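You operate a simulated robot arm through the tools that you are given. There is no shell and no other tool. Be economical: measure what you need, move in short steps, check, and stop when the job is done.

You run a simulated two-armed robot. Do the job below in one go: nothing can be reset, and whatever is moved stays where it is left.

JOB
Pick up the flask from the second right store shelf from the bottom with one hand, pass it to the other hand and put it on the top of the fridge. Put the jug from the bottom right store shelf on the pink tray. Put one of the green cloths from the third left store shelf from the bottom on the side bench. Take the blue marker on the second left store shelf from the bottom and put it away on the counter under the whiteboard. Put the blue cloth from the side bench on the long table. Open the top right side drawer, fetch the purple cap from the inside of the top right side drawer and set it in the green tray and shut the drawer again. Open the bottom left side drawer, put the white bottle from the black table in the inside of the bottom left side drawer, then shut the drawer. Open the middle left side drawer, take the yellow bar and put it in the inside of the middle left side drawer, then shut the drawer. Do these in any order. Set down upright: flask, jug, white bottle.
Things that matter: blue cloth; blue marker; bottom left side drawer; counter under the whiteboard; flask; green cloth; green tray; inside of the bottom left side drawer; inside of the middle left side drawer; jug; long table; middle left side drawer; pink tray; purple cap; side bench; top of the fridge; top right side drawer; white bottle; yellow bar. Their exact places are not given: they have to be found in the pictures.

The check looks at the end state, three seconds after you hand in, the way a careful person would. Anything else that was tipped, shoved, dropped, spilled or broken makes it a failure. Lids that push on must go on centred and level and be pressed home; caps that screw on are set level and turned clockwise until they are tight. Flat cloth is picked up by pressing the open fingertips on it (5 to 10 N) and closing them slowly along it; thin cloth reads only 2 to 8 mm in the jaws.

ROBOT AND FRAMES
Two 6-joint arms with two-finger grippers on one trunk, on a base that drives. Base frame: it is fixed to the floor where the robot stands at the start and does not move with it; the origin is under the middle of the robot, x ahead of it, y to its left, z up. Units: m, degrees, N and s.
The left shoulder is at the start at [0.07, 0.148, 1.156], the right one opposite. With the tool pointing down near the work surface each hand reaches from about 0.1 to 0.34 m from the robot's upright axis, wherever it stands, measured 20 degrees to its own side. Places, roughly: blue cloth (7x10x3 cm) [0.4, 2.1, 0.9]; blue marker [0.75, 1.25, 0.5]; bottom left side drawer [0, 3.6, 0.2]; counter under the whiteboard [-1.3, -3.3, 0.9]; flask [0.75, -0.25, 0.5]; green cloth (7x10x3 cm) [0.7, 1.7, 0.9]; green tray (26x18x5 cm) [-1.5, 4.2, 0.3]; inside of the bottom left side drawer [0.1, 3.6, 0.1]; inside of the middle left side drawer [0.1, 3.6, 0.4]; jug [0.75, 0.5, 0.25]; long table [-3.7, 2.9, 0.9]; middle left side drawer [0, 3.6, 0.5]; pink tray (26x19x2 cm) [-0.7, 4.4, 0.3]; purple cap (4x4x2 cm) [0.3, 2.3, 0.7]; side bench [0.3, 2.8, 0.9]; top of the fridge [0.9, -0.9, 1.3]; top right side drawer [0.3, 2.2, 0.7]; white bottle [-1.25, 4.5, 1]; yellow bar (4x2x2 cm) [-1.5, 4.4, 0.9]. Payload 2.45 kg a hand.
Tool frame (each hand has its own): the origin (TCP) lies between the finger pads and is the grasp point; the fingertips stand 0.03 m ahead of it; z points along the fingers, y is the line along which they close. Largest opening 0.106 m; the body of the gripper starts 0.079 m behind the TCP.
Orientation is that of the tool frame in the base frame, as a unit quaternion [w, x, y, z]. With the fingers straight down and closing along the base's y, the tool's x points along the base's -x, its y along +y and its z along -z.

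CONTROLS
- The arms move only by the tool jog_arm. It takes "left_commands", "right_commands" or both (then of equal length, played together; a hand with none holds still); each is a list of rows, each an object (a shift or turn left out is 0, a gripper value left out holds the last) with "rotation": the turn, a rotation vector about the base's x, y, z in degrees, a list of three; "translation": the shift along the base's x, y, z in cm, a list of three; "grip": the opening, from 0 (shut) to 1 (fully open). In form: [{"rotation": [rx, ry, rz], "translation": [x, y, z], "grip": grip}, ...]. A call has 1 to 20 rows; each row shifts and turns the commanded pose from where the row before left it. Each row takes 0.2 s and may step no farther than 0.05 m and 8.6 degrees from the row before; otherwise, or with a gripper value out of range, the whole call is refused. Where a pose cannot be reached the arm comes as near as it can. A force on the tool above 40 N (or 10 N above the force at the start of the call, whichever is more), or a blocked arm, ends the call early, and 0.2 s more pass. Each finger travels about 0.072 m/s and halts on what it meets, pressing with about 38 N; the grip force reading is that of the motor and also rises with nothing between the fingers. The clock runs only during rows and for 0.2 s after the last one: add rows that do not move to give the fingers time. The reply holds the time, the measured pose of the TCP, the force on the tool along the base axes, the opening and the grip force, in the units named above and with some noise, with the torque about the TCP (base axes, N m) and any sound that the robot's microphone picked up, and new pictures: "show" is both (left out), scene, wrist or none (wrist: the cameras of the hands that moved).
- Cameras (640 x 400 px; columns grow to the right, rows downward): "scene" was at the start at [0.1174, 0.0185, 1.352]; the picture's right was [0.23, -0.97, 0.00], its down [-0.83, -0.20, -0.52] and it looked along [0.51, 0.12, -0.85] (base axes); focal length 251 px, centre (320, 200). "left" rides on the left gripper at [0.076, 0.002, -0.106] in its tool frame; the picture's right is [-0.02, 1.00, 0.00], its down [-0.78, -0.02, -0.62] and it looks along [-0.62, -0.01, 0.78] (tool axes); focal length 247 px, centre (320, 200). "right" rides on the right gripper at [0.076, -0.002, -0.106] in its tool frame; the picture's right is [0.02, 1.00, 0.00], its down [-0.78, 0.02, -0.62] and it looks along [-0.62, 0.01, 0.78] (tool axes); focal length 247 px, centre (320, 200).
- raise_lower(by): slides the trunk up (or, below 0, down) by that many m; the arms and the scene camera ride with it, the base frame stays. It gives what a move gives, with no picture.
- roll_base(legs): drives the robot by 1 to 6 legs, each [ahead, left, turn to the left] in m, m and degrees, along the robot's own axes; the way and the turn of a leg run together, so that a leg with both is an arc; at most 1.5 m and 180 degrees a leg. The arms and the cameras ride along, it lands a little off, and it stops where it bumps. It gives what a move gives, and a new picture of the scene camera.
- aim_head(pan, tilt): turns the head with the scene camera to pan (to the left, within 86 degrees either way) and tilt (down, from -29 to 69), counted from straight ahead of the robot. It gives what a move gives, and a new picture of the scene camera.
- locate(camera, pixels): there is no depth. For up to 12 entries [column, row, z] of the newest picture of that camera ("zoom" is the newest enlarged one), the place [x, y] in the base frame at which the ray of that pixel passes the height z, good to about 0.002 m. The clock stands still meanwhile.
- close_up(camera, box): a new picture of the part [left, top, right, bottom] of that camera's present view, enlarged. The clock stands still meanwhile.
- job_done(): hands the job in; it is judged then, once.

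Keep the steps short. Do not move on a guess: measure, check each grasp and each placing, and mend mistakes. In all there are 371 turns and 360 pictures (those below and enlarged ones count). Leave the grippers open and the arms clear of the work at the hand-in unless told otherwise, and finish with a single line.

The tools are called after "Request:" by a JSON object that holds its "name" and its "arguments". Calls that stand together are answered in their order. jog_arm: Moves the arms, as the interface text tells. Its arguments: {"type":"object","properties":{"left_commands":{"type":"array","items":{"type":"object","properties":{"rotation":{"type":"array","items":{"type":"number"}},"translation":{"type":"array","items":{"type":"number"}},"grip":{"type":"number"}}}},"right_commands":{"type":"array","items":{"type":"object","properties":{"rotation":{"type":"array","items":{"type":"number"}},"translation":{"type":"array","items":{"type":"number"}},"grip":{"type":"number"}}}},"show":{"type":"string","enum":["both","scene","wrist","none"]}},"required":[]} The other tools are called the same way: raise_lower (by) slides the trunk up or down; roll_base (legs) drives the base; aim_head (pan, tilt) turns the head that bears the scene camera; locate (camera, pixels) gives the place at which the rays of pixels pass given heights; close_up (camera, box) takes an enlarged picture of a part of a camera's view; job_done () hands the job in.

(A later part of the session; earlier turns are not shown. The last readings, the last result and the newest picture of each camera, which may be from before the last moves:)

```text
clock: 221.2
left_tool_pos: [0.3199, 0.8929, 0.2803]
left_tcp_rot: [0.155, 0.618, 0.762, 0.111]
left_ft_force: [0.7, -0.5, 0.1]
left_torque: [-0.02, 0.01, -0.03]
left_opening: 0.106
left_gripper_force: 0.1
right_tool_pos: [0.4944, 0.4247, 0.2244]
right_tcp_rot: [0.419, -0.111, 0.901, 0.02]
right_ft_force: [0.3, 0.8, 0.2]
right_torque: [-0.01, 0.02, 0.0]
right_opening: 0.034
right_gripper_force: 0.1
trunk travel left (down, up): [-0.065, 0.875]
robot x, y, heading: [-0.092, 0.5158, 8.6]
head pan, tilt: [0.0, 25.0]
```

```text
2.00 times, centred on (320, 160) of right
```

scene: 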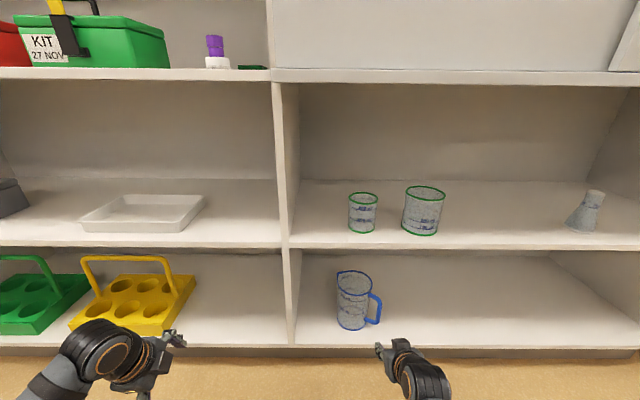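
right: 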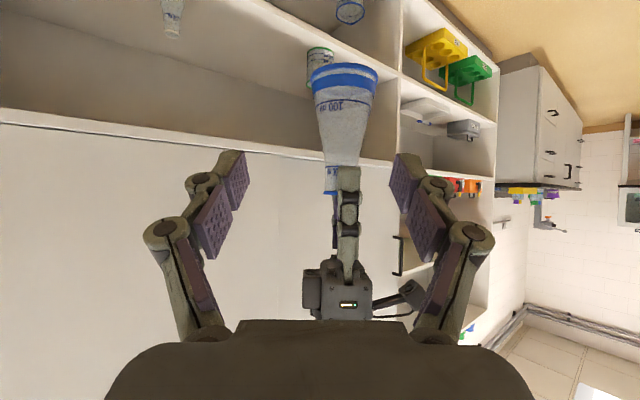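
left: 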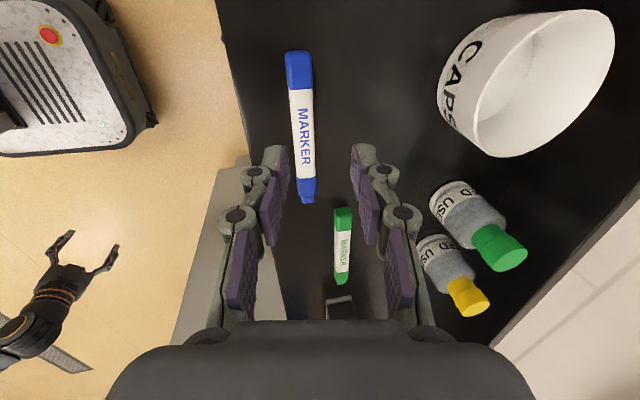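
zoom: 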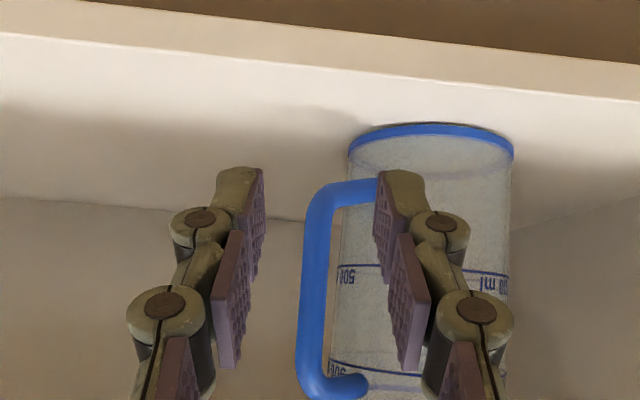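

Request:
{"name": "locate", "arguments": {"camera": "zoom", "pixels": [[311, 290, 0.2], [311, 290, 0.21], [311, 290, 0.22], [318, 230, 0.2], [318, 230, 0.19], [430, 128, 0.14], [350, 150, 0.145], [513, 155, 0.145]]}}

Request:
{"name": "locate", "arguments": {"camera": "scene", "pixels": [[376, 308, 0.2], [376, 308, 0.21], [376, 296, 0.23], [376, 318, 0.17], [353, 328, 0.14], [338, 322, 0.145], [369, 322, 0.145]]}}

```text
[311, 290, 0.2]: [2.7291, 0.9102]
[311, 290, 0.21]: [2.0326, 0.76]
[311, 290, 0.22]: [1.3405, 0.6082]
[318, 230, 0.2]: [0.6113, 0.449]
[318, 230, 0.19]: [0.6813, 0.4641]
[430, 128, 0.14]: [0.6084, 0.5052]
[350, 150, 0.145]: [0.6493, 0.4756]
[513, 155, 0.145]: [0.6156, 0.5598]
```

```text
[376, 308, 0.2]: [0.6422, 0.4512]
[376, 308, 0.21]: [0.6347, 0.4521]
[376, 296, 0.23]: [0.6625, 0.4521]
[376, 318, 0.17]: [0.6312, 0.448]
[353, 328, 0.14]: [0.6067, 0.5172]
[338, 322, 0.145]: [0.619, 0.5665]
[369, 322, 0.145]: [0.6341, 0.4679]
```

Request:
{"name": "close_up", "arguments": {"camera": "scene", "box": [310, 255, 406, 345]}}

```text
4.44 times, centred on (358, 300) of scene
```

zoom: 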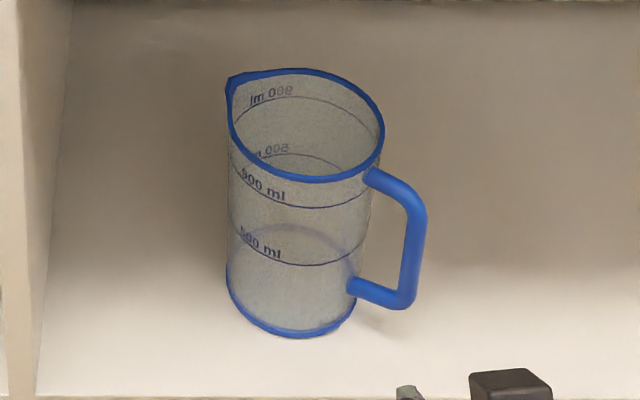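

The handle points front-right. I yaw the right hand −20° so the inner finger can pass between bar and body, pull the left hand back, and re-check.

Request:
{"name": "jog_arm", "arguments": {"right_commands": [{"rotation": [0, 0, -7], "translation": [0.5, 1.5, 0.5]}, {"rotation": [0, 0, -7], "translation": [0.5, 1.5, 0.5]}, {"rotation": [0, 0, -6], "translation": [0.5, 1, 0.5]}, {"translation": [2, 0, 0]}, {}], "left_commands": [{"translation": [-3, 0, 0]}, {"translation": [-3, 0, 0]}, {"translation": [-3, 0, 0]}, {"translation": [-3, 0, 0]}, {}], "show": "none"}}

Request:
{"name": "close_up", "arguments": {"camera": "right", "box": [160, 60, 480, 260]}}

Request:
{"name": "close_up", "arguments": {"camera": "scene", "box": [310, 255, 438, 335]}}

```text
clock: 221.8
left_tool_pos: [0.2791, 0.8856, 0.2806]
left_tcp_rot: [0.156, 0.618, 0.762, 0.111]
left_ft_force: [0.8, 0.4, 0.6]
left_torque: [-0.04, -0.02, 0.03]
left_opening: 0.106
left_gripper_force: 0.1
left hand out of reach, approached as far as the arm can: row 2, 3
right_tool_pos: [0.5012, 0.374, 0.2061]
right_tcp_rot: [0.413, -0.049, 0.902, -0.118]
right_ft_force: [-0.1, -1.4, 0.7]
right_torque: [0.0, 0.05, -0.02]
right_opening: 0.0336
right_gripper_force: 0.0
right hand out of reach, approached as far as the arm can: row 2, 3
trunk travel left (down, up): [-0.065, 0.875]
robot x, y, heading: [-0.0925, 0.5158, 8.6]
head pan, tilt: [0.0, 25.0]
stopped in row 3 (right hand): the arm was blocked; the commanded pose is now the measured one
```

```text
2.00 times, centred on (320, 160) of right
```

zoom: 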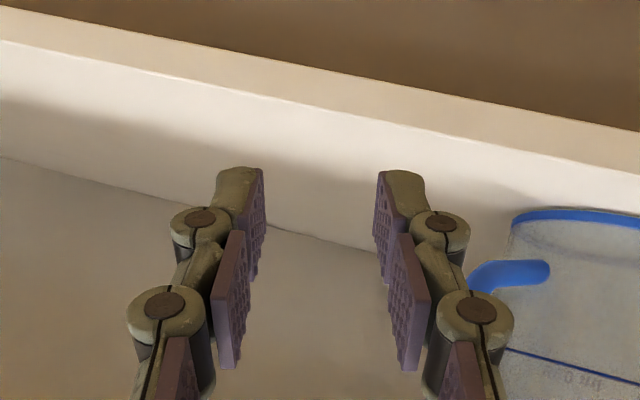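

```text
5.00 times, centred on (374, 295) of scene
```

zoom: 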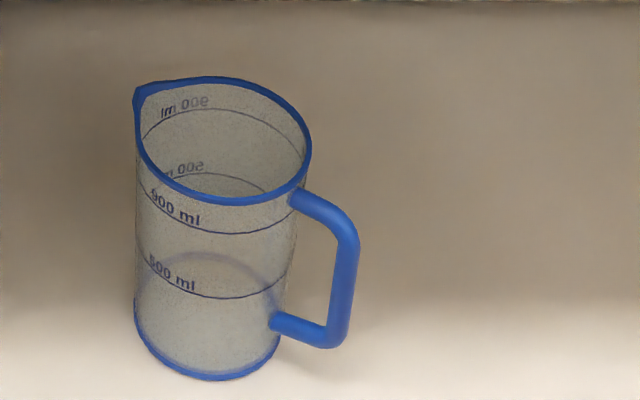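

Request:
{"name": "roll_base", "arguments": {"legs": [[-0.12, 0, 0], [0, 0, -14]]}}

Request:
{"name": "jog_arm", "arguments": {"right_commands": [{"rotation": [7.2, -1, 0], "translation": [2, 1, 1]}, {"rotation": [7.2, -1, 0], "translation": [2, 1, 1]}, {}], "show": "none"}}

```text
clock: 223.9
left_tool_pos: [0.2417, 0.7648, 0.2824]
left_tcp_rot: [0.167, 0.708, 0.68, 0.091]
left_ft_force: [0.5, 0.5, -0.7]
left_torque: [-0.02, -0.01, -0.04]
left_opening: 0.1058
left_gripper_force: 0.0
right_tool_pos: [0.3332, 0.2155, 0.2069]
right_tcp_rot: [0.397, 0.062, 0.901, -0.166]
right_ft_force: [-0.2, 0.1, 0.0]
right_torque: [-0.01, 0.01, 0.01]
right_opening: 0.0338
right_gripper_force: 0.0
trunk travel left (down, up): [-0.065, 0.875]
robot x, y, heading: [-0.2112, 0.4918, -5.6]
head pan, tilt: [0.0, 25.0]
```

scene: 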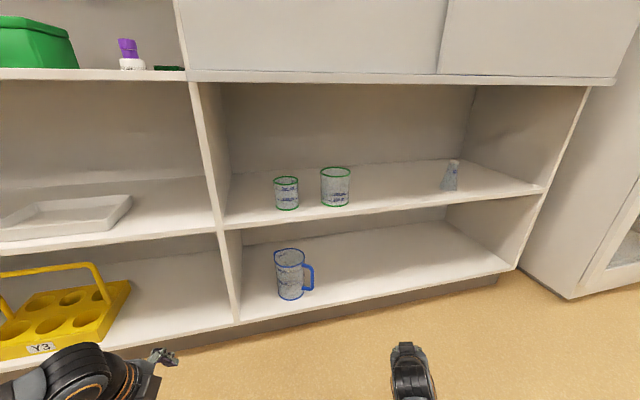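

```text
clock: 224.7
left_tool_pos: [0.2412, 0.7638, 0.2801]
left_tcp_rot: [0.164, 0.708, 0.681, 0.092]
left_ft_force: [-0.5, 0.7, 0.0]
left_torque: [0.01, 0.01, 0.0]
left_opening: 0.1062
left_gripper_force: 0.0
right_tool_pos: [0.3717, 0.2347, 0.2228]
right_tcp_rot: [0.4, 0.115, 0.908, -0.047]
right_ft_force: [-0.1, 0.1, -0.4]
right_torque: [0.01, 0.02, -0.01]
right_opening: 0.0341
right_gripper_force: 0.1
trunk travel left (down, up): [-0.065, 0.875]
robot x, y, heading: [-0.2094, 0.4943, -5.3]
head pan, tilt: [0.0, 25.0]
```

Request:
{"name": "jog_arm", "arguments": {"left_commands": [{"rotation": [0, 8, 0], "translation": [-2, 1, 2.5]}, {"rotation": [0, 8, 0], "translation": [-2, 1, 2.5]}, {"translation": [-3, 1, 1]}, {"translation": [-3, 1, 1]}, {"translation": [-3, 1, 0]}, {}], "show": "none"}}

Request:
{"name": "roll_base", "arguments": {"legs": [[0, 0.24, 0]]}}

Request:
{"name": "close_up", "arguments": {"camera": "right", "box": [160, 60, 480, 260]}}

```text
clock: 226.1
left_tool_pos: [0.2014, 0.7648, 0.3321]
left_tcp_rot: [0.067, 0.715, 0.696, -0.007]
left_ft_force: [-0.4, -0.4, 0.0]
left_torque: [0.03, -0.01, 0.01]
left_opening: 0.1059
left_gripper_force: 0.1
left hand out of reach, approached as far as the arm can: row 1, 3, 4, 5
right_tool_pos: [0.371, 0.2349, 0.2223]
right_tcp_rot: [0.398, 0.115, 0.909, -0.047]
right_ft_force: [-0.9, -0.6, 0.0]
right_torque: [0.01, -0.01, 0.02]
right_opening: 0.034
right_gripper_force: 0.1
trunk travel left (down, up): [-0.065, 0.875]
robot x, y, heading: [-0.208, 0.4926, -5.2]
head pan, tilt: [0.0, 25.0]
```

```text
clock: 227.9
left_tool_pos: [0.2234, 0.9964, 0.3319]
left_tcp_rot: [0.067, 0.714, 0.697, -0.007]
left_ft_force: [-0.4, -0.2, 0.1]
left_torque: [-0.01, -0.04, 0.02]
left_opening: 0.1058
left_gripper_force: 0.1
right_tool_pos: [0.3923, 0.4654, 0.2224]
right_tcp_rot: [0.398, 0.116, 0.909, -0.047]
right_ft_force: [-0.2, -0.4, 0.2]
right_torque: [0.04, 0.02, 0.01]
right_opening: 0.034
right_gripper_force: 0.0
trunk travel left (down, up): [-0.065, 0.875]
robot x, y, heading: [-0.1861, 0.7235, -5.2]
head pan, tilt: [0.0, 25.0]
```

scene: 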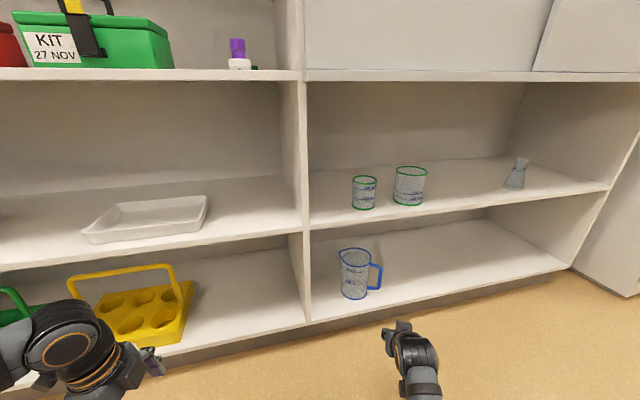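

```text
2.00 times, centred on (320, 160) of right
```

zoom: 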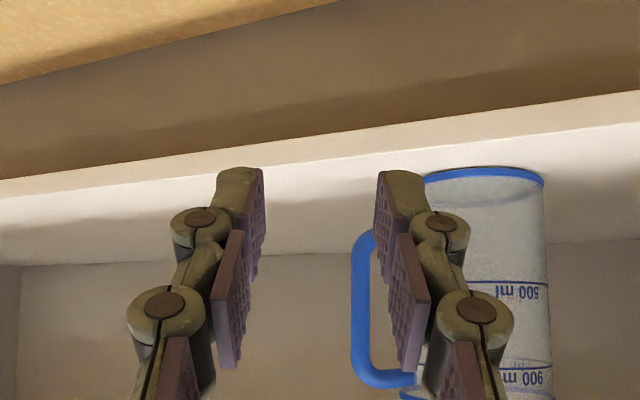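

Request:
{"name": "locate", "arguments": {"camera": "zoom", "pixels": [[361, 275, 0.21], [361, 275, 0.2], [361, 275, 0.215], [484, 168, 0.14], [425, 180, 0.145], [543, 182, 0.145], [361, 245, 0.18], [361, 245, 0.19]]}}

Request:
{"name": "locate", "arguments": {"camera": "scene", "pixels": [[378, 276, 0.2], [378, 276, 0.22], [376, 286, 0.18], [354, 299, 0.14], [340, 293, 0.145], [368, 293, 0.145]]}}

```text
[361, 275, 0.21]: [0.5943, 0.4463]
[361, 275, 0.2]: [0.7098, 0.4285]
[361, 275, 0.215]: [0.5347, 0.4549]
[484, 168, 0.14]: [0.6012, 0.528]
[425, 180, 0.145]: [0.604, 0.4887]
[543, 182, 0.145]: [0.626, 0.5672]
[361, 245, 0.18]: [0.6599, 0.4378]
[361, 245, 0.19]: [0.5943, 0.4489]
```

```text
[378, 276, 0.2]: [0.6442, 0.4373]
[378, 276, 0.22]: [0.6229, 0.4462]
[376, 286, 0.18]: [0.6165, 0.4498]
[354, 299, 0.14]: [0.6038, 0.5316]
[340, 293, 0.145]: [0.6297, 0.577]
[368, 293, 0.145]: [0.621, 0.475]
```

Request:
{"name": "jog_arm", "arguments": {"right_commands": [{"translation": [0.8, 3.3, 1.2]}, {"translation": [2.9, -0.72, 0]}, {"translation": [2.9, -0.72, 0]}, {"translation": [2.9, -0.72, 0]}, {"translation": [2.9, -0.72, 0]}, {}], "show": "none"}}

Request:
{"name": "close_up", "arguments": {"camera": "right", "box": [160, 60, 480, 260]}}

```text
clock: 229.3
left_tool_pos: [0.2223, 0.9973, 0.3319]
left_tcp_rot: [0.068, 0.714, 0.696, -0.007]
left_ft_force: [-0.2, 0.2, -0.5]
left_torque: [0.0, 0.01, -0.01]
left_opening: 0.1059
left_gripper_force: 0.0
right_tool_pos: [0.518, 0.4704, 0.2366]
right_tcp_rot: [0.4, 0.116, 0.908, -0.047]
right_ft_force: [0.5, -0.7, -0.1]
right_torque: [0.0, 0.03, 0.03]
right_opening: 0.034
right_gripper_force: 0.2
trunk travel left (down, up): [-0.065, 0.875]
robot x, y, heading: [-0.1865, 0.7222, -5.5]
head pan, tilt: [0.0, 25.0]
```

```text
2.00 times, centred on (320, 160) of right
```

zoom: 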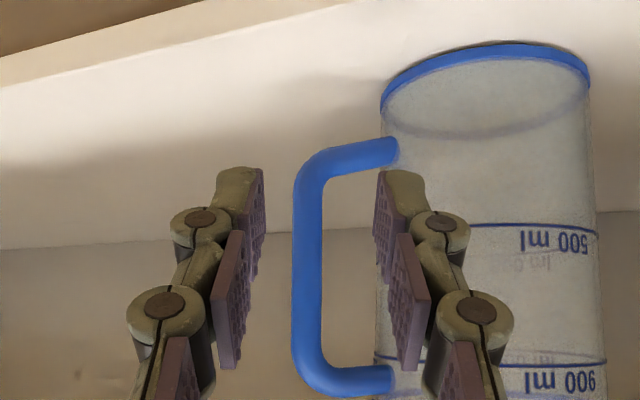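

Request:
{"name": "jog_arm", "arguments": {"right_commands": [{"translation": [-0.1, -0.4, 0], "grip": 0.25}, {"translation": [2, -0.5, 0]}, {"translation": [2, -0.5, 0]}, {"translation": [2, -0.5, 0]}, {}], "show": "none"}}

Request:
{"name": "close_up", "arguments": {"camera": "right", "box": [160, 60, 480, 260]}}

```text
clock: 230.5
left_tool_pos: [0.2231, 0.9961, 0.3328]
left_tcp_rot: [0.067, 0.714, 0.697, -0.006]
left_ft_force: [0.4, 0.6, 0.3]
left_torque: [0.03, -0.01, -0.02]
left_opening: 0.106
left_gripper_force: 0.1
right_tool_pos: [0.576, 0.4493, 0.2349]
right_tcp_rot: [0.399, 0.116, 0.908, -0.048]
right_ft_force: [-0.6, 0.1, 0.1]
right_torque: [0.03, 0.0, 0.0]
right_opening: 0.0264
right_gripper_force: 0.1
trunk travel left (down, up): [-0.065, 0.875]
robot x, y, heading: [-0.1865, 0.7259, -5.5]
head pan, tilt: [0.0, 25.0]
```

```text
2.00 times, centred on (320, 160) of right
```

zoom: 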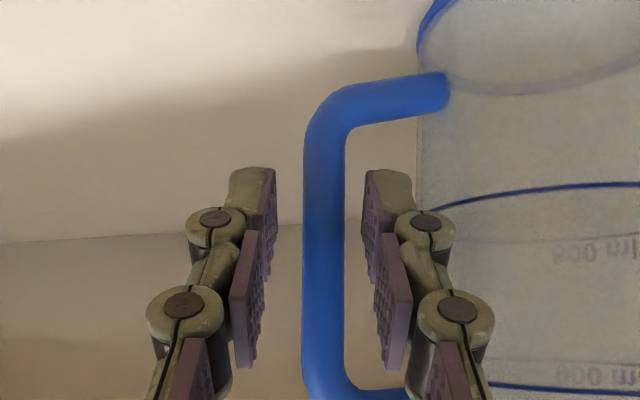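

Request:
{"name": "jog_arm", "arguments": {"right_commands": [{"translation": [1.5, -0.37, 0]}, {"translation": [1.3, -0.3, 0]}, {}], "show": "none"}}

Request:
{"name": "close_up", "arguments": {"camera": "right", "box": [160, 60, 480, 260]}}

```text
clock: 231.3
left_tool_pos: [0.2219, 0.9959, 0.3312]
left_tcp_rot: [0.067, 0.714, 0.697, -0.007]
left_ft_force: [0.0, -0.8, 0.4]
left_torque: [0.0, 0.01, 0.0]
left_opening: 0.106
left_gripper_force: 0.1
right_tool_pos: [0.6033, 0.4457, 0.2347]
right_tcp_rot: [0.4, 0.115, 0.908, -0.047]
right_ft_force: [-0.5, 0.5, -0.4]
right_torque: [-0.02, 0.02, 0.01]
right_opening: 0.0265
right_gripper_force: 0.0
trunk travel left (down, up): [-0.065, 0.875]
robot x, y, heading: [-0.1856, 0.7248, -5.2]
head pan, tilt: [0.0, 25.0]
```

```text
2.00 times, centred on (320, 160) of right
```

zoom: 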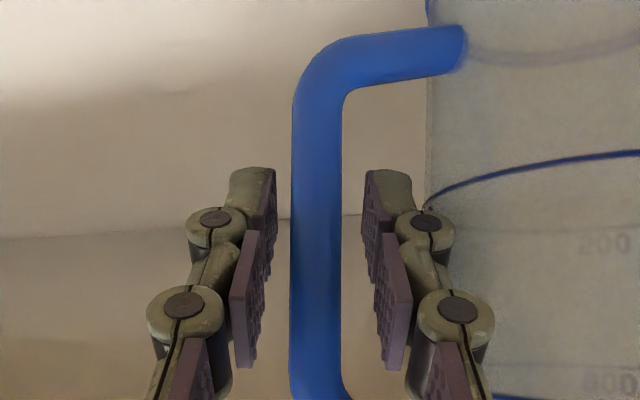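

Request:
{"name": "jog_arm", "arguments": {"right_commands": [{"grip": 0.15}, {"grip": 0.08}, {"grip": 0.0}, {"grip": 0.0}, {}], "show": "none"}}

Request:
{"name": "jog_arm", "arguments": {"right_commands": [{"translation": [0, 0, 0.5]}, {"translation": [0, 0, 1]}, {"translation": [0, 0, 1]}, {}], "show": "both"}}

```text
clock: 232.5
left_tool_pos: [0.2225, 0.9957, 0.3315]
left_tcp_rot: [0.067, 0.714, 0.697, -0.006]
left_ft_force: [0.2, 0.8, 0.5]
left_torque: [-0.01, 0.02, 0.03]
left_opening: 0.1061
left_gripper_force: 0.0
right_tool_pos: [0.6027, 0.4445, 0.2351]
right_tcp_rot: [0.399, 0.115, 0.908, -0.047]
right_ft_force: [0.3, 1.1, -0.1]
right_torque: [0.07, -0.06, -0.02]
right_opening: 0.0114
right_gripper_force: 37.1
trunk travel left (down, up): [-0.065, 0.875]
robot x, y, heading: [-0.1813, 0.7249, -5.3]
head pan, tilt: [0.0, 25.0]
```

```text
clock: 233.5
left_tool_pos: [0.2221, 0.9971, 0.3324]
left_tcp_rot: [0.068, 0.714, 0.696, -0.006]
left_ft_force: [-0.5, -0.1, 0.4]
left_torque: [0.01, -0.01, 0.01]
left_opening: 0.106
left_gripper_force: 0.0
right_tool_pos: [0.6047, 0.4455, 0.2571]
right_tcp_rot: [0.398, 0.115, 0.909, -0.047]
right_ft_force: [1.3, -0.4, -1.1]
right_torque: [-0.07, 0.04, 0.02]
right_opening: 0.0115
right_gripper_force: 38.1
trunk travel left (down, up): [-0.065, 0.875]
robot x, y, heading: [-0.1888, 0.726, -5.5]
head pan, tilt: [0.0, 25.0]
```

scene: 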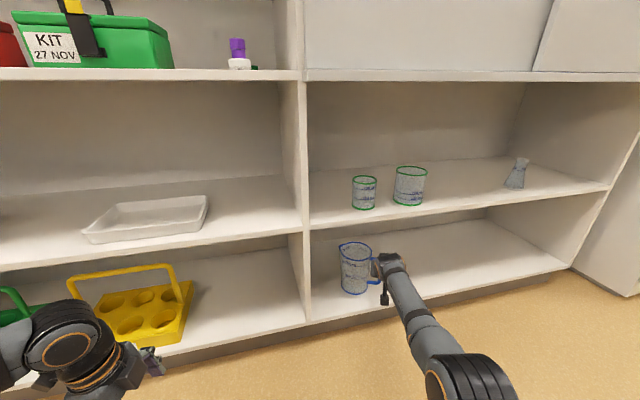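
right: 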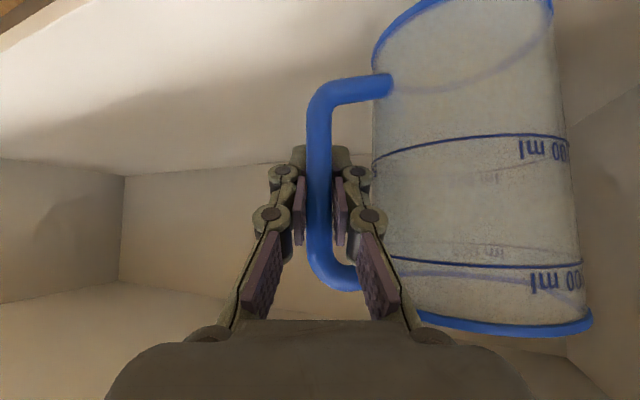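

Request:
{"name": "jog_arm", "arguments": {"right_commands": [{"translation": [0, 0, 1]}, {"translation": [0, 0, 1]}, {"translation": [-1, -0.5, 0.5]}, {}], "show": "none"}}

Request:
{"name": "roll_base", "arguments": {"legs": [[-0.25, -0.03, 0], [-0.15, 0, 0]]}}

```text
clock: 234.5
left_tool_pos: [0.223, 0.9957, 0.3307]
left_tcp_rot: [0.067, 0.715, 0.696, -0.006]
left_ft_force: [-0.1, 0.4, 1.1]
left_torque: [-0.01, 0.01, -0.02]
left_opening: 0.1059
left_gripper_force: 0.1
right_tool_pos: [0.5943, 0.4394, 0.2835]
right_tcp_rot: [0.398, 0.116, 0.909, -0.048]
right_ft_force: [0.6, -1.1, -1.3]
right_torque: [-0.1, 0.01, -0.03]
right_opening: 0.0117
right_gripper_force: 37.6
trunk travel left (down, up): [-0.065, 0.875]
robot x, y, heading: [-0.1819, 0.724, -5.2]
head pan, tilt: [0.0, 25.0]
```

```text
clock: 237.3
left_tool_pos: [-0.1823, 1.0045, 0.3318]
left_tcp_rot: [0.067, 0.714, 0.697, -0.006]
left_ft_force: [0.4, -0.8, -0.4]
left_torque: [-0.02, -0.01, -0.01]
left_opening: 0.106
left_gripper_force: 0.0
right_tool_pos: [0.1902, 0.4481, 0.2826]
right_tcp_rot: [0.399, 0.113, 0.909, -0.046]
right_ft_force: [0.9, -0.5, -1.4]
right_torque: [-0.07, 0.04, 0.01]
right_opening: 0.0121
right_gripper_force: 37.1
trunk travel left (down, up): [-0.065, 0.875]
robot x, y, heading: [-0.5932, 0.7303, -5.2]
head pan, tilt: [0.0, 25.0]
```

scene: 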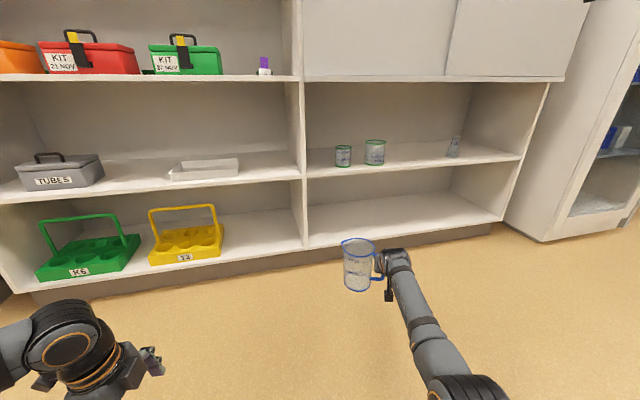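

Jug held. I raise a little, turn toward the far wall and look at the way.

Request:
{"name": "raise_lower", "arguments": {"by": 0.3}}

Request:
{"name": "roll_base", "arguments": {"legs": [[0, 0, 103.5]]}}

```text
clock: 240.3
left_tool_pos: [-0.1825, 1.0051, 0.6319]
left_tcp_rot: [0.067, 0.714, 0.697, -0.007]
left_ft_force: [-0.2, 0.1, -0.4]
left_torque: [-0.01, -0.01, 0.01]
left_opening: 0.1061
left_gripper_force: 0.0
right_tool_pos: [0.1906, 0.449, 0.5835]
right_tcp_rot: [0.398, 0.114, 0.909, -0.047]
right_ft_force: [-0.5, -0.2, -0.4]
right_torque: [-0.07, -0.01, -0.01]
right_opening: 0.0123
right_gripper_force: 36.3
trunk travel left (down, up): [-0.365, 0.575]
robot x, y, heading: [-0.5916, 0.7292, -5.3]
head pan, tilt: [0.0, 25.0]
```

```text
clock: 243.9
left_tool_pos: [-0.744, 1.2141, 0.6336]
left_tcp_rot: [0.057, 0.129, 0.989, 0.033]
left_ft_force: [-0.2, -0.7, 0.3]
left_torque: [0.0, -0.01, -0.01]
left_opening: 0.1062
left_gripper_force: 0.1
right_tool_pos: [-0.1211, 1.4449, 0.573]
right_tcp_rot: [0.334, -0.471, 0.789, 0.212]
right_ft_force: [-0.4, -0.5, -0.9]
right_torque: [-0.09, -0.06, 0.02]
right_opening: 0.0123
right_gripper_force: 36.8
trunk travel left (down, up): [-0.365, 0.575]
robot x, y, heading: [-0.587, 0.7496, 71.2]
head pan, tilt: [0.0, 25.0]
stopped in leg 1: the robot was blocked; the commanded pose is now the measured one
```

scene: 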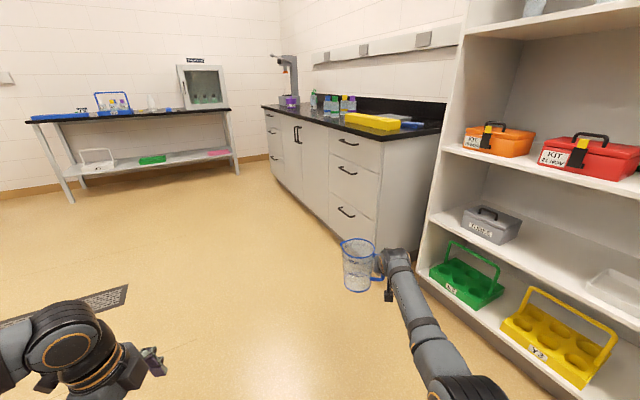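

Request:
{"name": "aim_head", "arguments": {"pan": 86, "tilt": 55}}

Request:
{"name": "aim_head", "arguments": {"pan": -70, "tilt": 55}}

```text
clock: 245.5
left_tool_pos: [-0.7452, 1.2138, 0.6318]
left_tcp_rot: [0.055, 0.128, 0.99, 0.031]
left_ft_force: [0.5, -0.7, -0.6]
left_torque: [0.01, -0.02, -0.03]
left_opening: 0.1059
left_gripper_force: 0.1
right_tool_pos: [-0.1216, 1.4453, 0.5701]
right_tcp_rot: [0.332, -0.471, 0.789, 0.212]
right_ft_force: [-0.8, 0.3, -1.3]
right_torque: [-0.06, -0.06, -0.01]
right_opening: 0.012
right_gripper_force: 36.6
trunk travel left (down, up): [-0.365, 0.575]
robot x, y, heading: [-0.5923, 0.7547, 71.2]
head pan, tilt: [85.9, 55.0]
```

scene: 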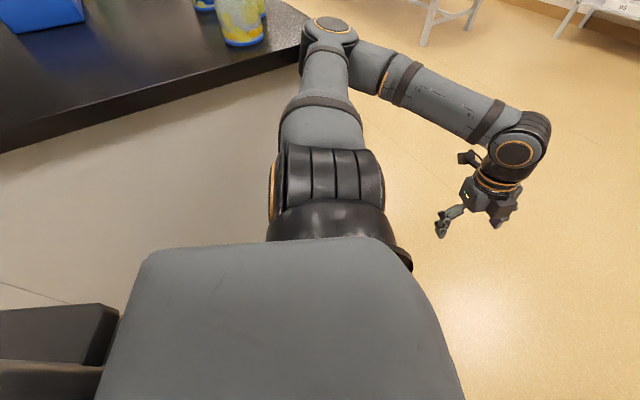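

```text
clock: 247.9
left_tool_pos: [-0.7455, 1.2143, 0.6323]
left_tcp_rot: [0.055, 0.128, 0.99, 0.031]
left_ft_force: [-0.1, 0.3, 0.0]
left_torque: [0.01, -0.02, -0.03]
left_opening: 0.106
left_gripper_force: 0.0
right_tool_pos: [-0.1228, 1.4443, 0.5702]
right_tcp_rot: [0.331, -0.471, 0.789, 0.212]
right_ft_force: [-0.1, 0.7, -1.2]
right_torque: [-0.05, -0.03, -0.05]
right_opening: 0.0117
right_gripper_force: 36.2
trunk travel left (down, up): [-0.365, 0.575]
robot x, y, heading: [-0.5906, 0.7507, 71.0]
head pan, tilt: [-70.0, 55.0]
```

scene: 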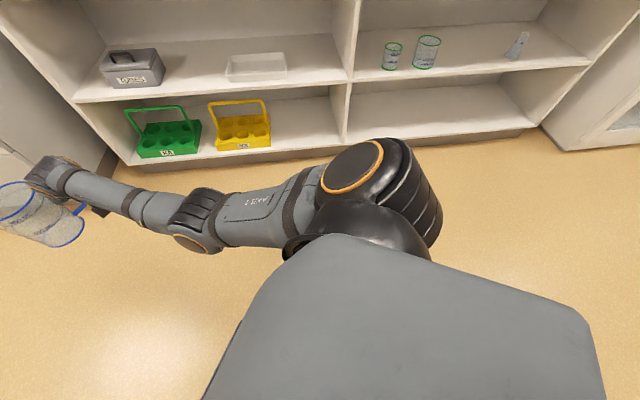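

The left elbow touched the island's corner. I check the beakers there and shift away from it.

Request:
{"name": "roll_base", "arguments": {"legs": [[0, 0, -6], [0, -0.22, 0]]}}

Request:
{"name": "aim_head", "arguments": {"pan": 86, "tilt": 35}}

```text
clock: 250.1
left_tool_pos: [-0.5088, 1.1345, 0.6305]
left_tcp_rot: [0.067, 0.178, 0.981, 0.031]
left_ft_force: [0.9, 0.4, -0.5]
left_torque: [0.02, -0.01, 0.03]
left_opening: 0.1058
left_gripper_force: 0.0
right_tool_pos: [0.1353, 1.3004, 0.5825]
right_tcp_rot: [0.352, -0.431, 0.809, 0.191]
right_ft_force: [0.4, 0.4, -0.9]
right_torque: [-0.07, -0.04, 0.01]
right_opening: 0.0117
right_gripper_force: 36.6
trunk travel left (down, up): [-0.365, 0.575]
robot x, y, heading: [-0.3926, 0.6567, 65.4]
head pan, tilt: [-70.0, 55.0]
```

scene: 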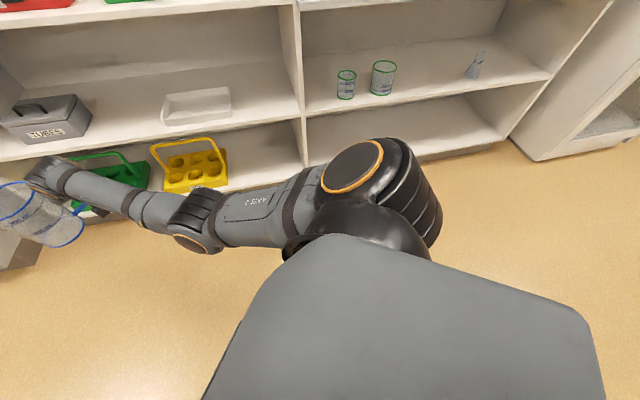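

```text
clock: 252.6
left_tool_pos: [-0.5109, 1.1339, 0.6292]
left_tcp_rot: [0.066, 0.178, 0.981, 0.032]
left_ft_force: [-0.1, -0.8, 0.1]
left_torque: [0.06, -0.02, 0.03]
left_opening: 0.1062
left_gripper_force: 0.0
right_tool_pos: [0.1342, 1.3006, 0.5815]
right_tcp_rot: [0.352, -0.432, 0.808, 0.192]
right_ft_force: [0.5, -0.1, -1.2]
right_torque: [-0.01, -0.05, 0.02]
right_opening: 0.0116
right_gripper_force: 36.5
trunk travel left (down, up): [-0.365, 0.575]
robot x, y, heading: [-0.396, 0.6569, 65.4]
head pan, tilt: [85.9, 35.0]
```

scene: 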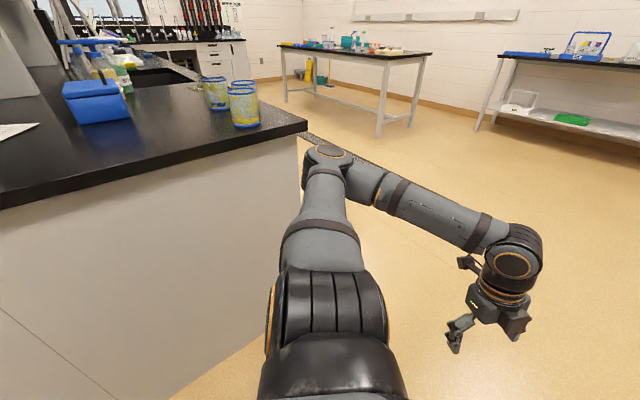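

Request:
{"name": "roll_base", "arguments": {"legs": [[0, 0, 33]]}}

Request:
{"name": "aim_head", "arguments": {"pan": 0, "tilt": 25}}

```text
clock: 254.5
left_tool_pos: [-0.748, 0.9964, 0.6303]
left_tcp_rot: [0.055, -0.105, 0.992, 0.049]
left_ft_force: [-0.2, 0.1, 0.5]
left_torque: [0.01, -0.03, 0.0]
left_opening: 0.1058
left_gripper_force: 0.1
right_tool_pos: [-0.2958, 1.484, 0.5828]
right_tcp_rot: [0.283, -0.642, 0.654, 0.283]
right_ft_force: [-0.3, -0.2, -1.7]
right_torque: [0.0, -0.07, 0.01]
right_opening: 0.0117
right_gripper_force: 36.8
trunk travel left (down, up): [-0.365, 0.575]
robot x, y, heading: [-0.3949, 0.6568, 97.7]
head pan, tilt: [85.9, 35.0]
```

scene: 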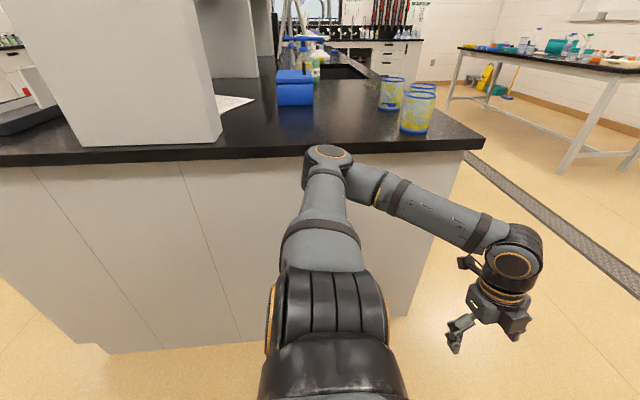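

```text
clock: 256.1
left_tool_pos: [-0.7482, 0.9955, 0.6292]
left_tcp_rot: [0.055, -0.106, 0.992, 0.049]
left_ft_force: [0.1, -0.1, -0.1]
left_torque: [-0.01, 0.01, 0.0]
left_opening: 0.106
left_gripper_force: 0.0
right_tool_pos: [-0.2948, 1.4844, 0.5828]
right_tcp_rot: [0.284, -0.642, 0.654, 0.283]
right_ft_force: [0.0, -0.6, -0.5]
right_torque: [-0.03, -0.01, 0.0]
right_opening: 0.0113
right_gripper_force: 35.9
trunk travel left (down, up): [-0.365, 0.575]
robot x, y, heading: [-0.3919, 0.66, 97.9]
head pan, tilt: [0.0, 25.0]
```

scene: 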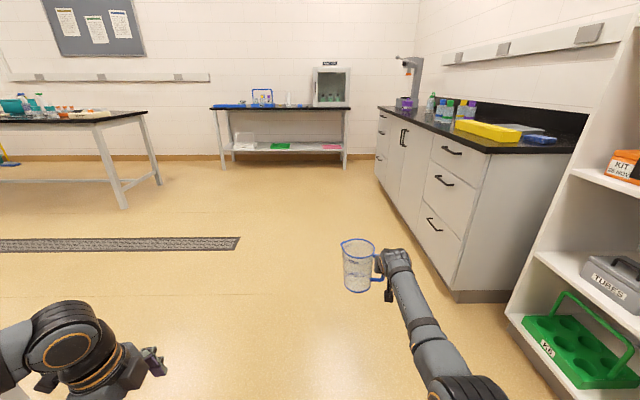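

Request:
{"name": "locate", "arguments": {"camera": "scene", "pixels": [[332, 147, 0.3], [280, 146, 0.3], [345, 150, 0.28], [343, 168, 0.0], [232, 168, 0.0], [375, 182, 0.0], [455, 300, 0.0], [452, 290, 0.05]]}}

Request:
{"name": "close_up", "arguments": {"camera": "scene", "box": [200, 60, 360, 180]}}

```text
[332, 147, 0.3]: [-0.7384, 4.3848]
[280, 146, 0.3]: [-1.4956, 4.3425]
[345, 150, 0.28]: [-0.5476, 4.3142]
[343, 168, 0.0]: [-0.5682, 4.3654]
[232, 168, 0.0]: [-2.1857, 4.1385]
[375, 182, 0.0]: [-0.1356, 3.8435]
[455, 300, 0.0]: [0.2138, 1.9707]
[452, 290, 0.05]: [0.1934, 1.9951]
```

```text
3.33 times, centred on (280, 120) of scene
```

zoom: 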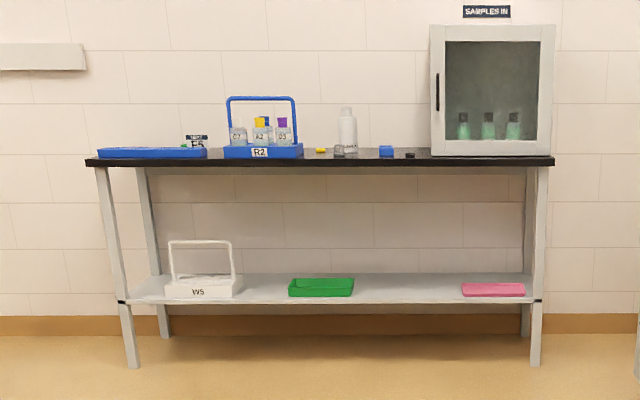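

The pink tray is at about (-0.735,4.40), lower shelf z≈0.28. I drive straight ahead 2.3 m.

Request:
{"name": "roll_base", "arguments": {"legs": [[1.2, 0, 0], [1.1, 0, 0]]}}

Request:
{"name": "raise_lower", "arguments": {"by": -0.14}}

Request:
{"name": "aim_head", "arguments": {"pan": 0, "tilt": 28}}

```text
clock: 267.6
left_tool_pos: [-1.0172, 3.3182, 0.6302]
left_tcp_rot: [0.056, -0.091, 0.993, 0.049]
left_ft_force: [-0.8, -0.4, -0.4]
left_torque: [0.0, -0.04, -0.03]
left_opening: 0.1059
left_gripper_force: 0.0
right_tool_pos: [-0.5501, 3.7934, 0.582]
right_tcp_rot: [0.288, -0.632, 0.663, 0.279]
right_ft_force: [0.3, 0.1, -1.5]
right_torque: [0.01, -0.02, -0.01]
right_opening: 0.0104
right_gripper_force: 35.8
trunk travel left (down, up): [-0.365, 0.575]
robot x, y, heading: [-0.6707, 2.9703, 96.5]
head pan, tilt: [0.0, 25.0]
```

scene: 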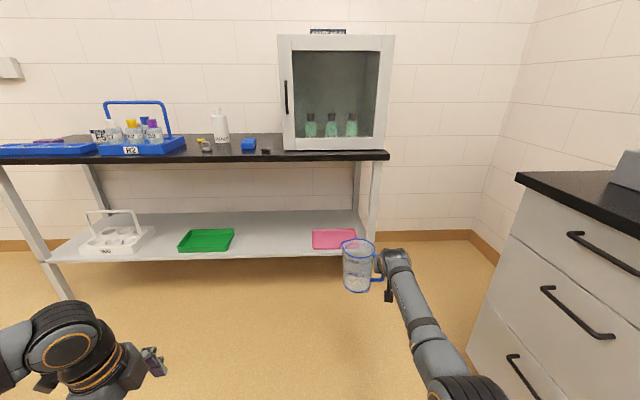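

```text
clock: 269.2
left_tool_pos: [-1.0167, 3.3177, 0.4908]
left_tcp_rot: [0.056, -0.091, 0.993, 0.049]
left_ft_force: [-0.2, 0.2, 0.0]
left_torque: [-0.01, -0.03, -0.01]
left_opening: 0.1062
left_gripper_force: 0.0
right_tool_pos: [-0.5513, 3.7941, 0.4424]
right_tcp_rot: [0.288, -0.632, 0.663, 0.278]
right_ft_force: [0.2, 1.0, -0.7]
right_torque: [0.01, -0.09, 0.0]
right_opening: 0.0102
right_gripper_force: 35.5
trunk travel left (down, up): [-0.225, 0.715]
robot x, y, heading: [-0.6691, 2.9696, 96.1]
head pan, tilt: [0.0, 25.0]
```

```text
clock: 269.9
left_tool_pos: [-1.0165, 3.3179, 0.4903]
left_tcp_rot: [0.056, -0.091, 0.993, 0.049]
left_ft_force: [0.8, -0.8, 0.5]
left_torque: [-0.03, -0.01, 0.02]
left_opening: 0.1061
left_gripper_force: 0.1
right_tool_pos: [-0.5512, 3.7939, 0.4428]
right_tcp_rot: [0.287, -0.633, 0.663, 0.278]
right_ft_force: [0.0, -0.9, -1.0]
right_torque: [-0.03, -0.07, 0.01]
right_opening: 0.0102
right_gripper_force: 35.8
trunk travel left (down, up): [-0.225, 0.715]
robot x, y, heading: [-0.6696, 2.9704, 96.2]
head pan, tilt: [0.0, 28.0]
```

scene: 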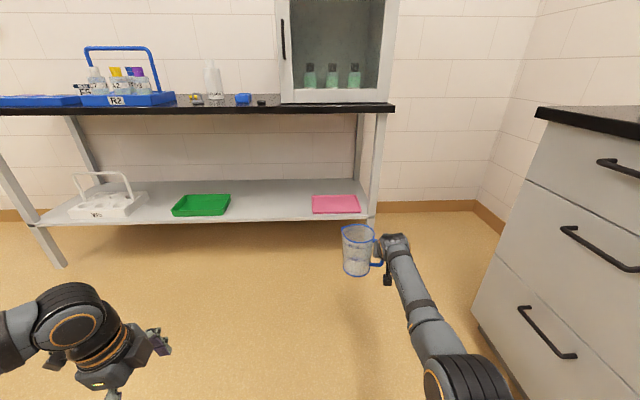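

Request:
{"name": "locate", "arguments": {"camera": "scene", "pixels": [[336, 204, 0.29], [312, 212, 0.29], [361, 211, 0.29], [315, 196, 0.31], [356, 195, 0.31], [373, 222, 0.27], [357, 270, 0.345], [348, 222, 0.28], [358, 226, 0.5]]}}

Request:
{"name": "close_up", "arguments": {"camera": "scene", "box": [290, 170, 418, 290]}}

```text
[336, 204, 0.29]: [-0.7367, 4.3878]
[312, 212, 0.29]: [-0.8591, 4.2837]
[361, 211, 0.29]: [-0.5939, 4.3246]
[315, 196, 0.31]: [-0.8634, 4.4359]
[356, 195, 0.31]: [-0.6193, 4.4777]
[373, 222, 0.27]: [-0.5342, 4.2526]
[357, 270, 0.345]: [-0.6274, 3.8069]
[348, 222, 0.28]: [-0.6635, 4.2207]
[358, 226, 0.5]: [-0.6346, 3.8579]
```

```text
3.33 times, centred on (354, 230) of scene
```

zoom: 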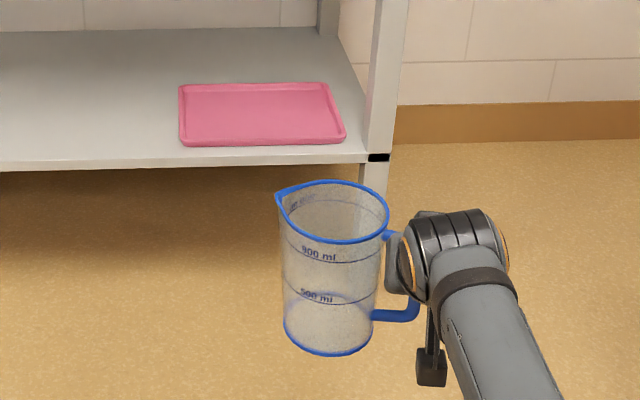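

Request:
{"name": "roll_base", "arguments": {"legs": [[0, 0.045, 0], [0.45, 0, 0]]}}

Request:
{"name": "close_up", "arguments": {"camera": "scene", "box": [270, 130, 430, 290]}}

```text
clock: 273.1
left_tool_pos: [-1.1176, 3.7548, 0.4917]
left_tcp_rot: [0.055, -0.095, 0.993, 0.049]
left_ft_force: [0.0, -0.6, -0.1]
left_torque: [-0.02, 0.02, 0.03]
left_opening: 0.106
left_gripper_force: 0.1
right_tool_pos: [-0.6545, 4.2332, 0.4418]
right_tcp_rot: [0.287, -0.635, 0.661, 0.279]
right_ft_force: [0.7, 0.4, -1.1]
right_torque: [-0.02, -0.03, -0.01]
right_opening: 0.0105
right_gripper_force: 35.7
trunk travel left (down, up): [-0.225, 0.715]
robot x, y, heading: [-0.7698, 3.4131, 96.7]
head pan, tilt: [0.0, 28.0]
```

scene: 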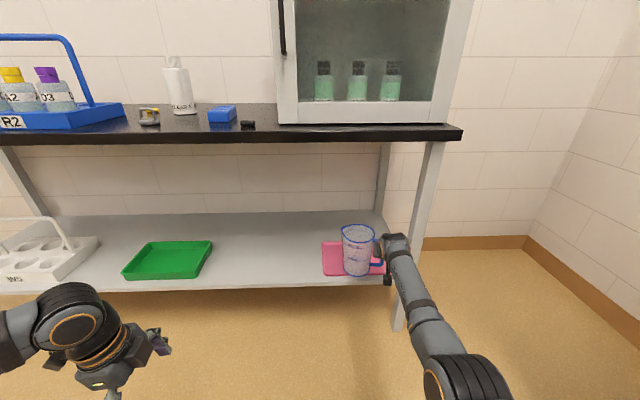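

```text
2.50 times, centred on (350, 210) of scene
```

zoom: 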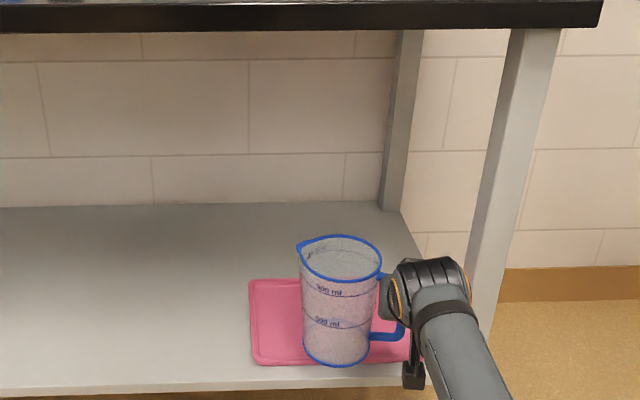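

Request:
{"name": "roll_base", "arguments": {"legs": [[0.115, 0, 0]]}}

Request:
{"name": "close_up", "arguments": {"camera": "scene", "box": [270, 150, 430, 310]}}

Request:
{"name": "close_up", "arguments": {"camera": "right", "box": [0, 0, 640, 400]}}

```text
clock: 274.3
left_tool_pos: [-1.1305, 3.8681, 0.4904]
left_tcp_rot: [0.055, -0.097, 0.993, 0.049]
left_ft_force: [-0.7, -0.1, -0.1]
left_torque: [-0.01, 0.01, 0.01]
left_opening: 0.1061
left_gripper_force: 0.0
right_tool_pos: [-0.671, 4.3494, 0.4422]
right_tcp_rot: [0.286, -0.636, 0.66, 0.28]
right_ft_force: [-0.1, 0.8, -0.9]
right_torque: [0.02, -0.06, 0.03]
right_opening: 0.0102
right_gripper_force: 35.7
trunk travel left (down, up): [-0.225, 0.715]
robot x, y, heading: [-0.7824, 3.5246, 97.3]
head pan, tilt: [0.0, 28.0]
```

scene: 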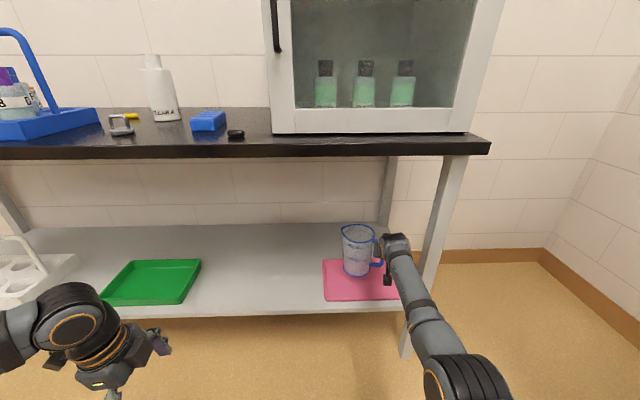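

```text
2.50 times, centred on (350, 230) of scene
```

zoom: 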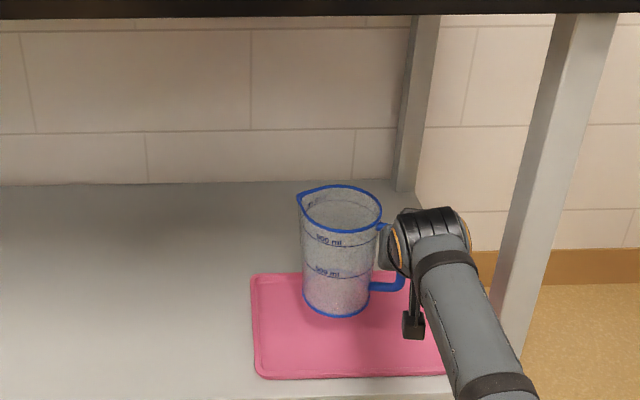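

```text
1.00 times, centred on (320, 200) of right (not enlarged: the box is as wide or as high as the picture)
```

zoom: 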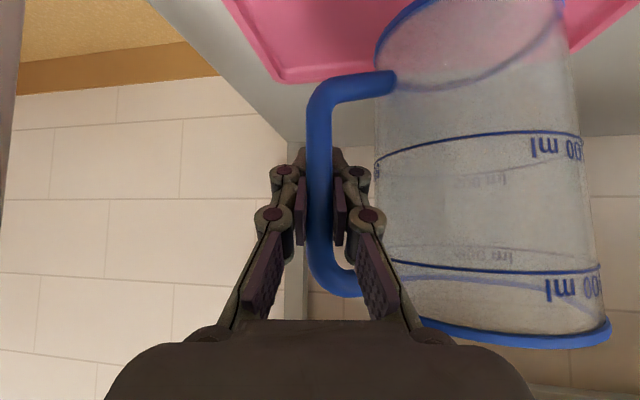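

Request:
{"name": "jog_arm", "arguments": {"right_commands": [{"translation": [0, -0.5, -1.5]}, {"translation": [0, -0.5, -1.2]}, {"translation": [0, 0, -0.7]}, {"translation": [0, 0, -0.5]}, {}], "show": "none"}}

Request:
{"name": "close_up", "arguments": {"camera": "scene", "box": [300, 200, 412, 310]}}

```text
clock: 275.5
left_tool_pos: [-1.1311, 3.8683, 0.4906]
left_tcp_rot: [0.056, -0.097, 0.993, 0.049]
left_ft_force: [1.0, -0.2, 0.1]
left_torque: [0.0, 0.02, 0.01]
left_opening: 0.1058
left_gripper_force: 0.1
right_tool_pos: [-0.6697, 4.3372, 0.4029]
right_tcp_rot: [0.286, -0.635, 0.66, 0.28]
right_ft_force: [0.0, -0.1, -1.8]
right_torque: [-0.01, -0.04, 0.01]
right_opening: 0.0103
right_gripper_force: 35.8
trunk travel left (down, up): [-0.225, 0.715]
robot x, y, heading: [-0.7852, 3.5236, 97.1]
head pan, tilt: [0.0, 28.0]
```

```text
3.64 times, centred on (356, 255) of scene
```

zoom: 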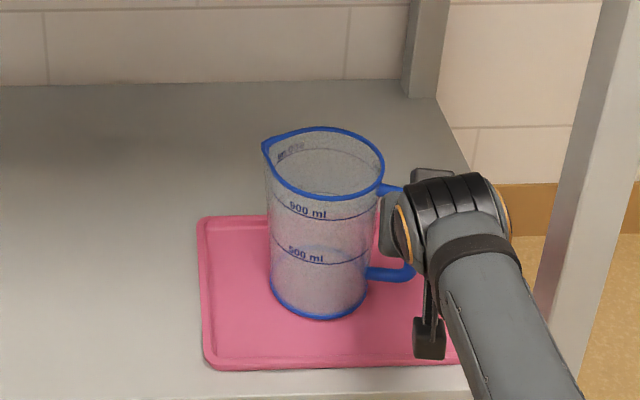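

Request:
{"name": "jog_arm", "arguments": {"right_commands": [{"translation": [0, 0, -0.5]}, {"translation": [0, 0, -0.4]}, {"translation": [0, 0, -0.4]}, {}], "show": "none"}}

```text
clock: 276.5
left_tool_pos: [-1.1313, 3.866, 0.4928]
left_tcp_rot: [0.056, -0.095, 0.993, 0.051]
left_ft_force: [-0.2, -0.7, -0.6]
left_torque: [0.02, 0.05, 0.01]
left_opening: 0.1058
left_gripper_force: 0.0
right_tool_pos: [-0.6688, 4.3385, 0.3978]
right_tcp_rot: [0.29, -0.634, 0.659, 0.283]
right_ft_force: [6.8, 2.7, 21.9]
right_torque: [-0.21, 0.73, -0.01]
right_opening: 0.0102
right_gripper_force: 35.3
trunk travel left (down, up): [-0.225, 0.715]
robot x, y, heading: [-0.7831, 3.5276, 96.5]
head pan, tilt: [0.0, 28.0]
```

Request:
{"name": "jog_arm", "arguments": {"right_commands": [{"translation": [0, 0, 0.4]}, {}], "show": "none"}}

Request:
{"name": "close_up", "arguments": {"camera": "scene", "box": [300, 200, 412, 310]}}

```text
clock: 277.1
left_tool_pos: [-1.1316, 3.8671, 0.4919]
left_tcp_rot: [0.056, -0.096, 0.993, 0.051]
left_ft_force: [0.5, -0.3, -0.4]
left_torque: [-0.03, 0.02, 0.02]
left_opening: 0.106
left_gripper_force: 0.1
right_tool_pos: [-0.6705, 4.3375, 0.3963]
right_tcp_rot: [0.287, -0.636, 0.659, 0.281]
right_ft_force: [3.7, 2.2, 16.1]
right_torque: [-0.07, 0.49, -0.02]
right_opening: 0.0105
right_gripper_force: 36.1
trunk travel left (down, up): [-0.225, 0.715]
robot x, y, heading: [-0.784, 3.5246, 97.2]
head pan, tilt: [0.0, 28.0]
```

```text
3.64 times, centred on (356, 255) of scene
```

zoom: 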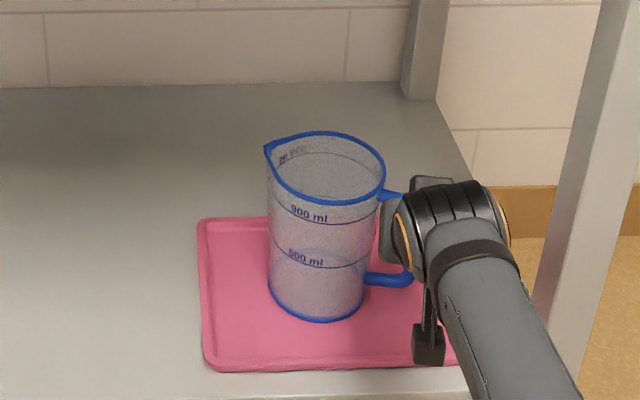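

Request:
{"name": "jog_arm", "arguments": {"right_commands": [{"translation": [0, 0, 0.3]}, {}], "show": "none"}}

```text
clock: 277.7
left_tool_pos: [-1.1318, 3.8674, 0.4906]
left_tcp_rot: [0.056, -0.097, 0.992, 0.05]
left_ft_force: [-0.8, -0.1, -0.3]
left_torque: [-0.01, -0.02, -0.02]
left_opening: 0.1058
left_gripper_force: 0.1
right_tool_pos: [-0.6702, 4.336, 0.3982]
right_tcp_rot: [0.285, -0.637, 0.66, 0.28]
right_ft_force: [-1.2, 0.6, 6.0]
right_torque: [-0.05, 0.32, 0.02]
right_opening: 0.0103
right_gripper_force: 35.5
trunk travel left (down, up): [-0.225, 0.715]
robot x, y, heading: [-0.779, 3.5257, 97.0]
head pan, tilt: [0.0, 28.0]
```

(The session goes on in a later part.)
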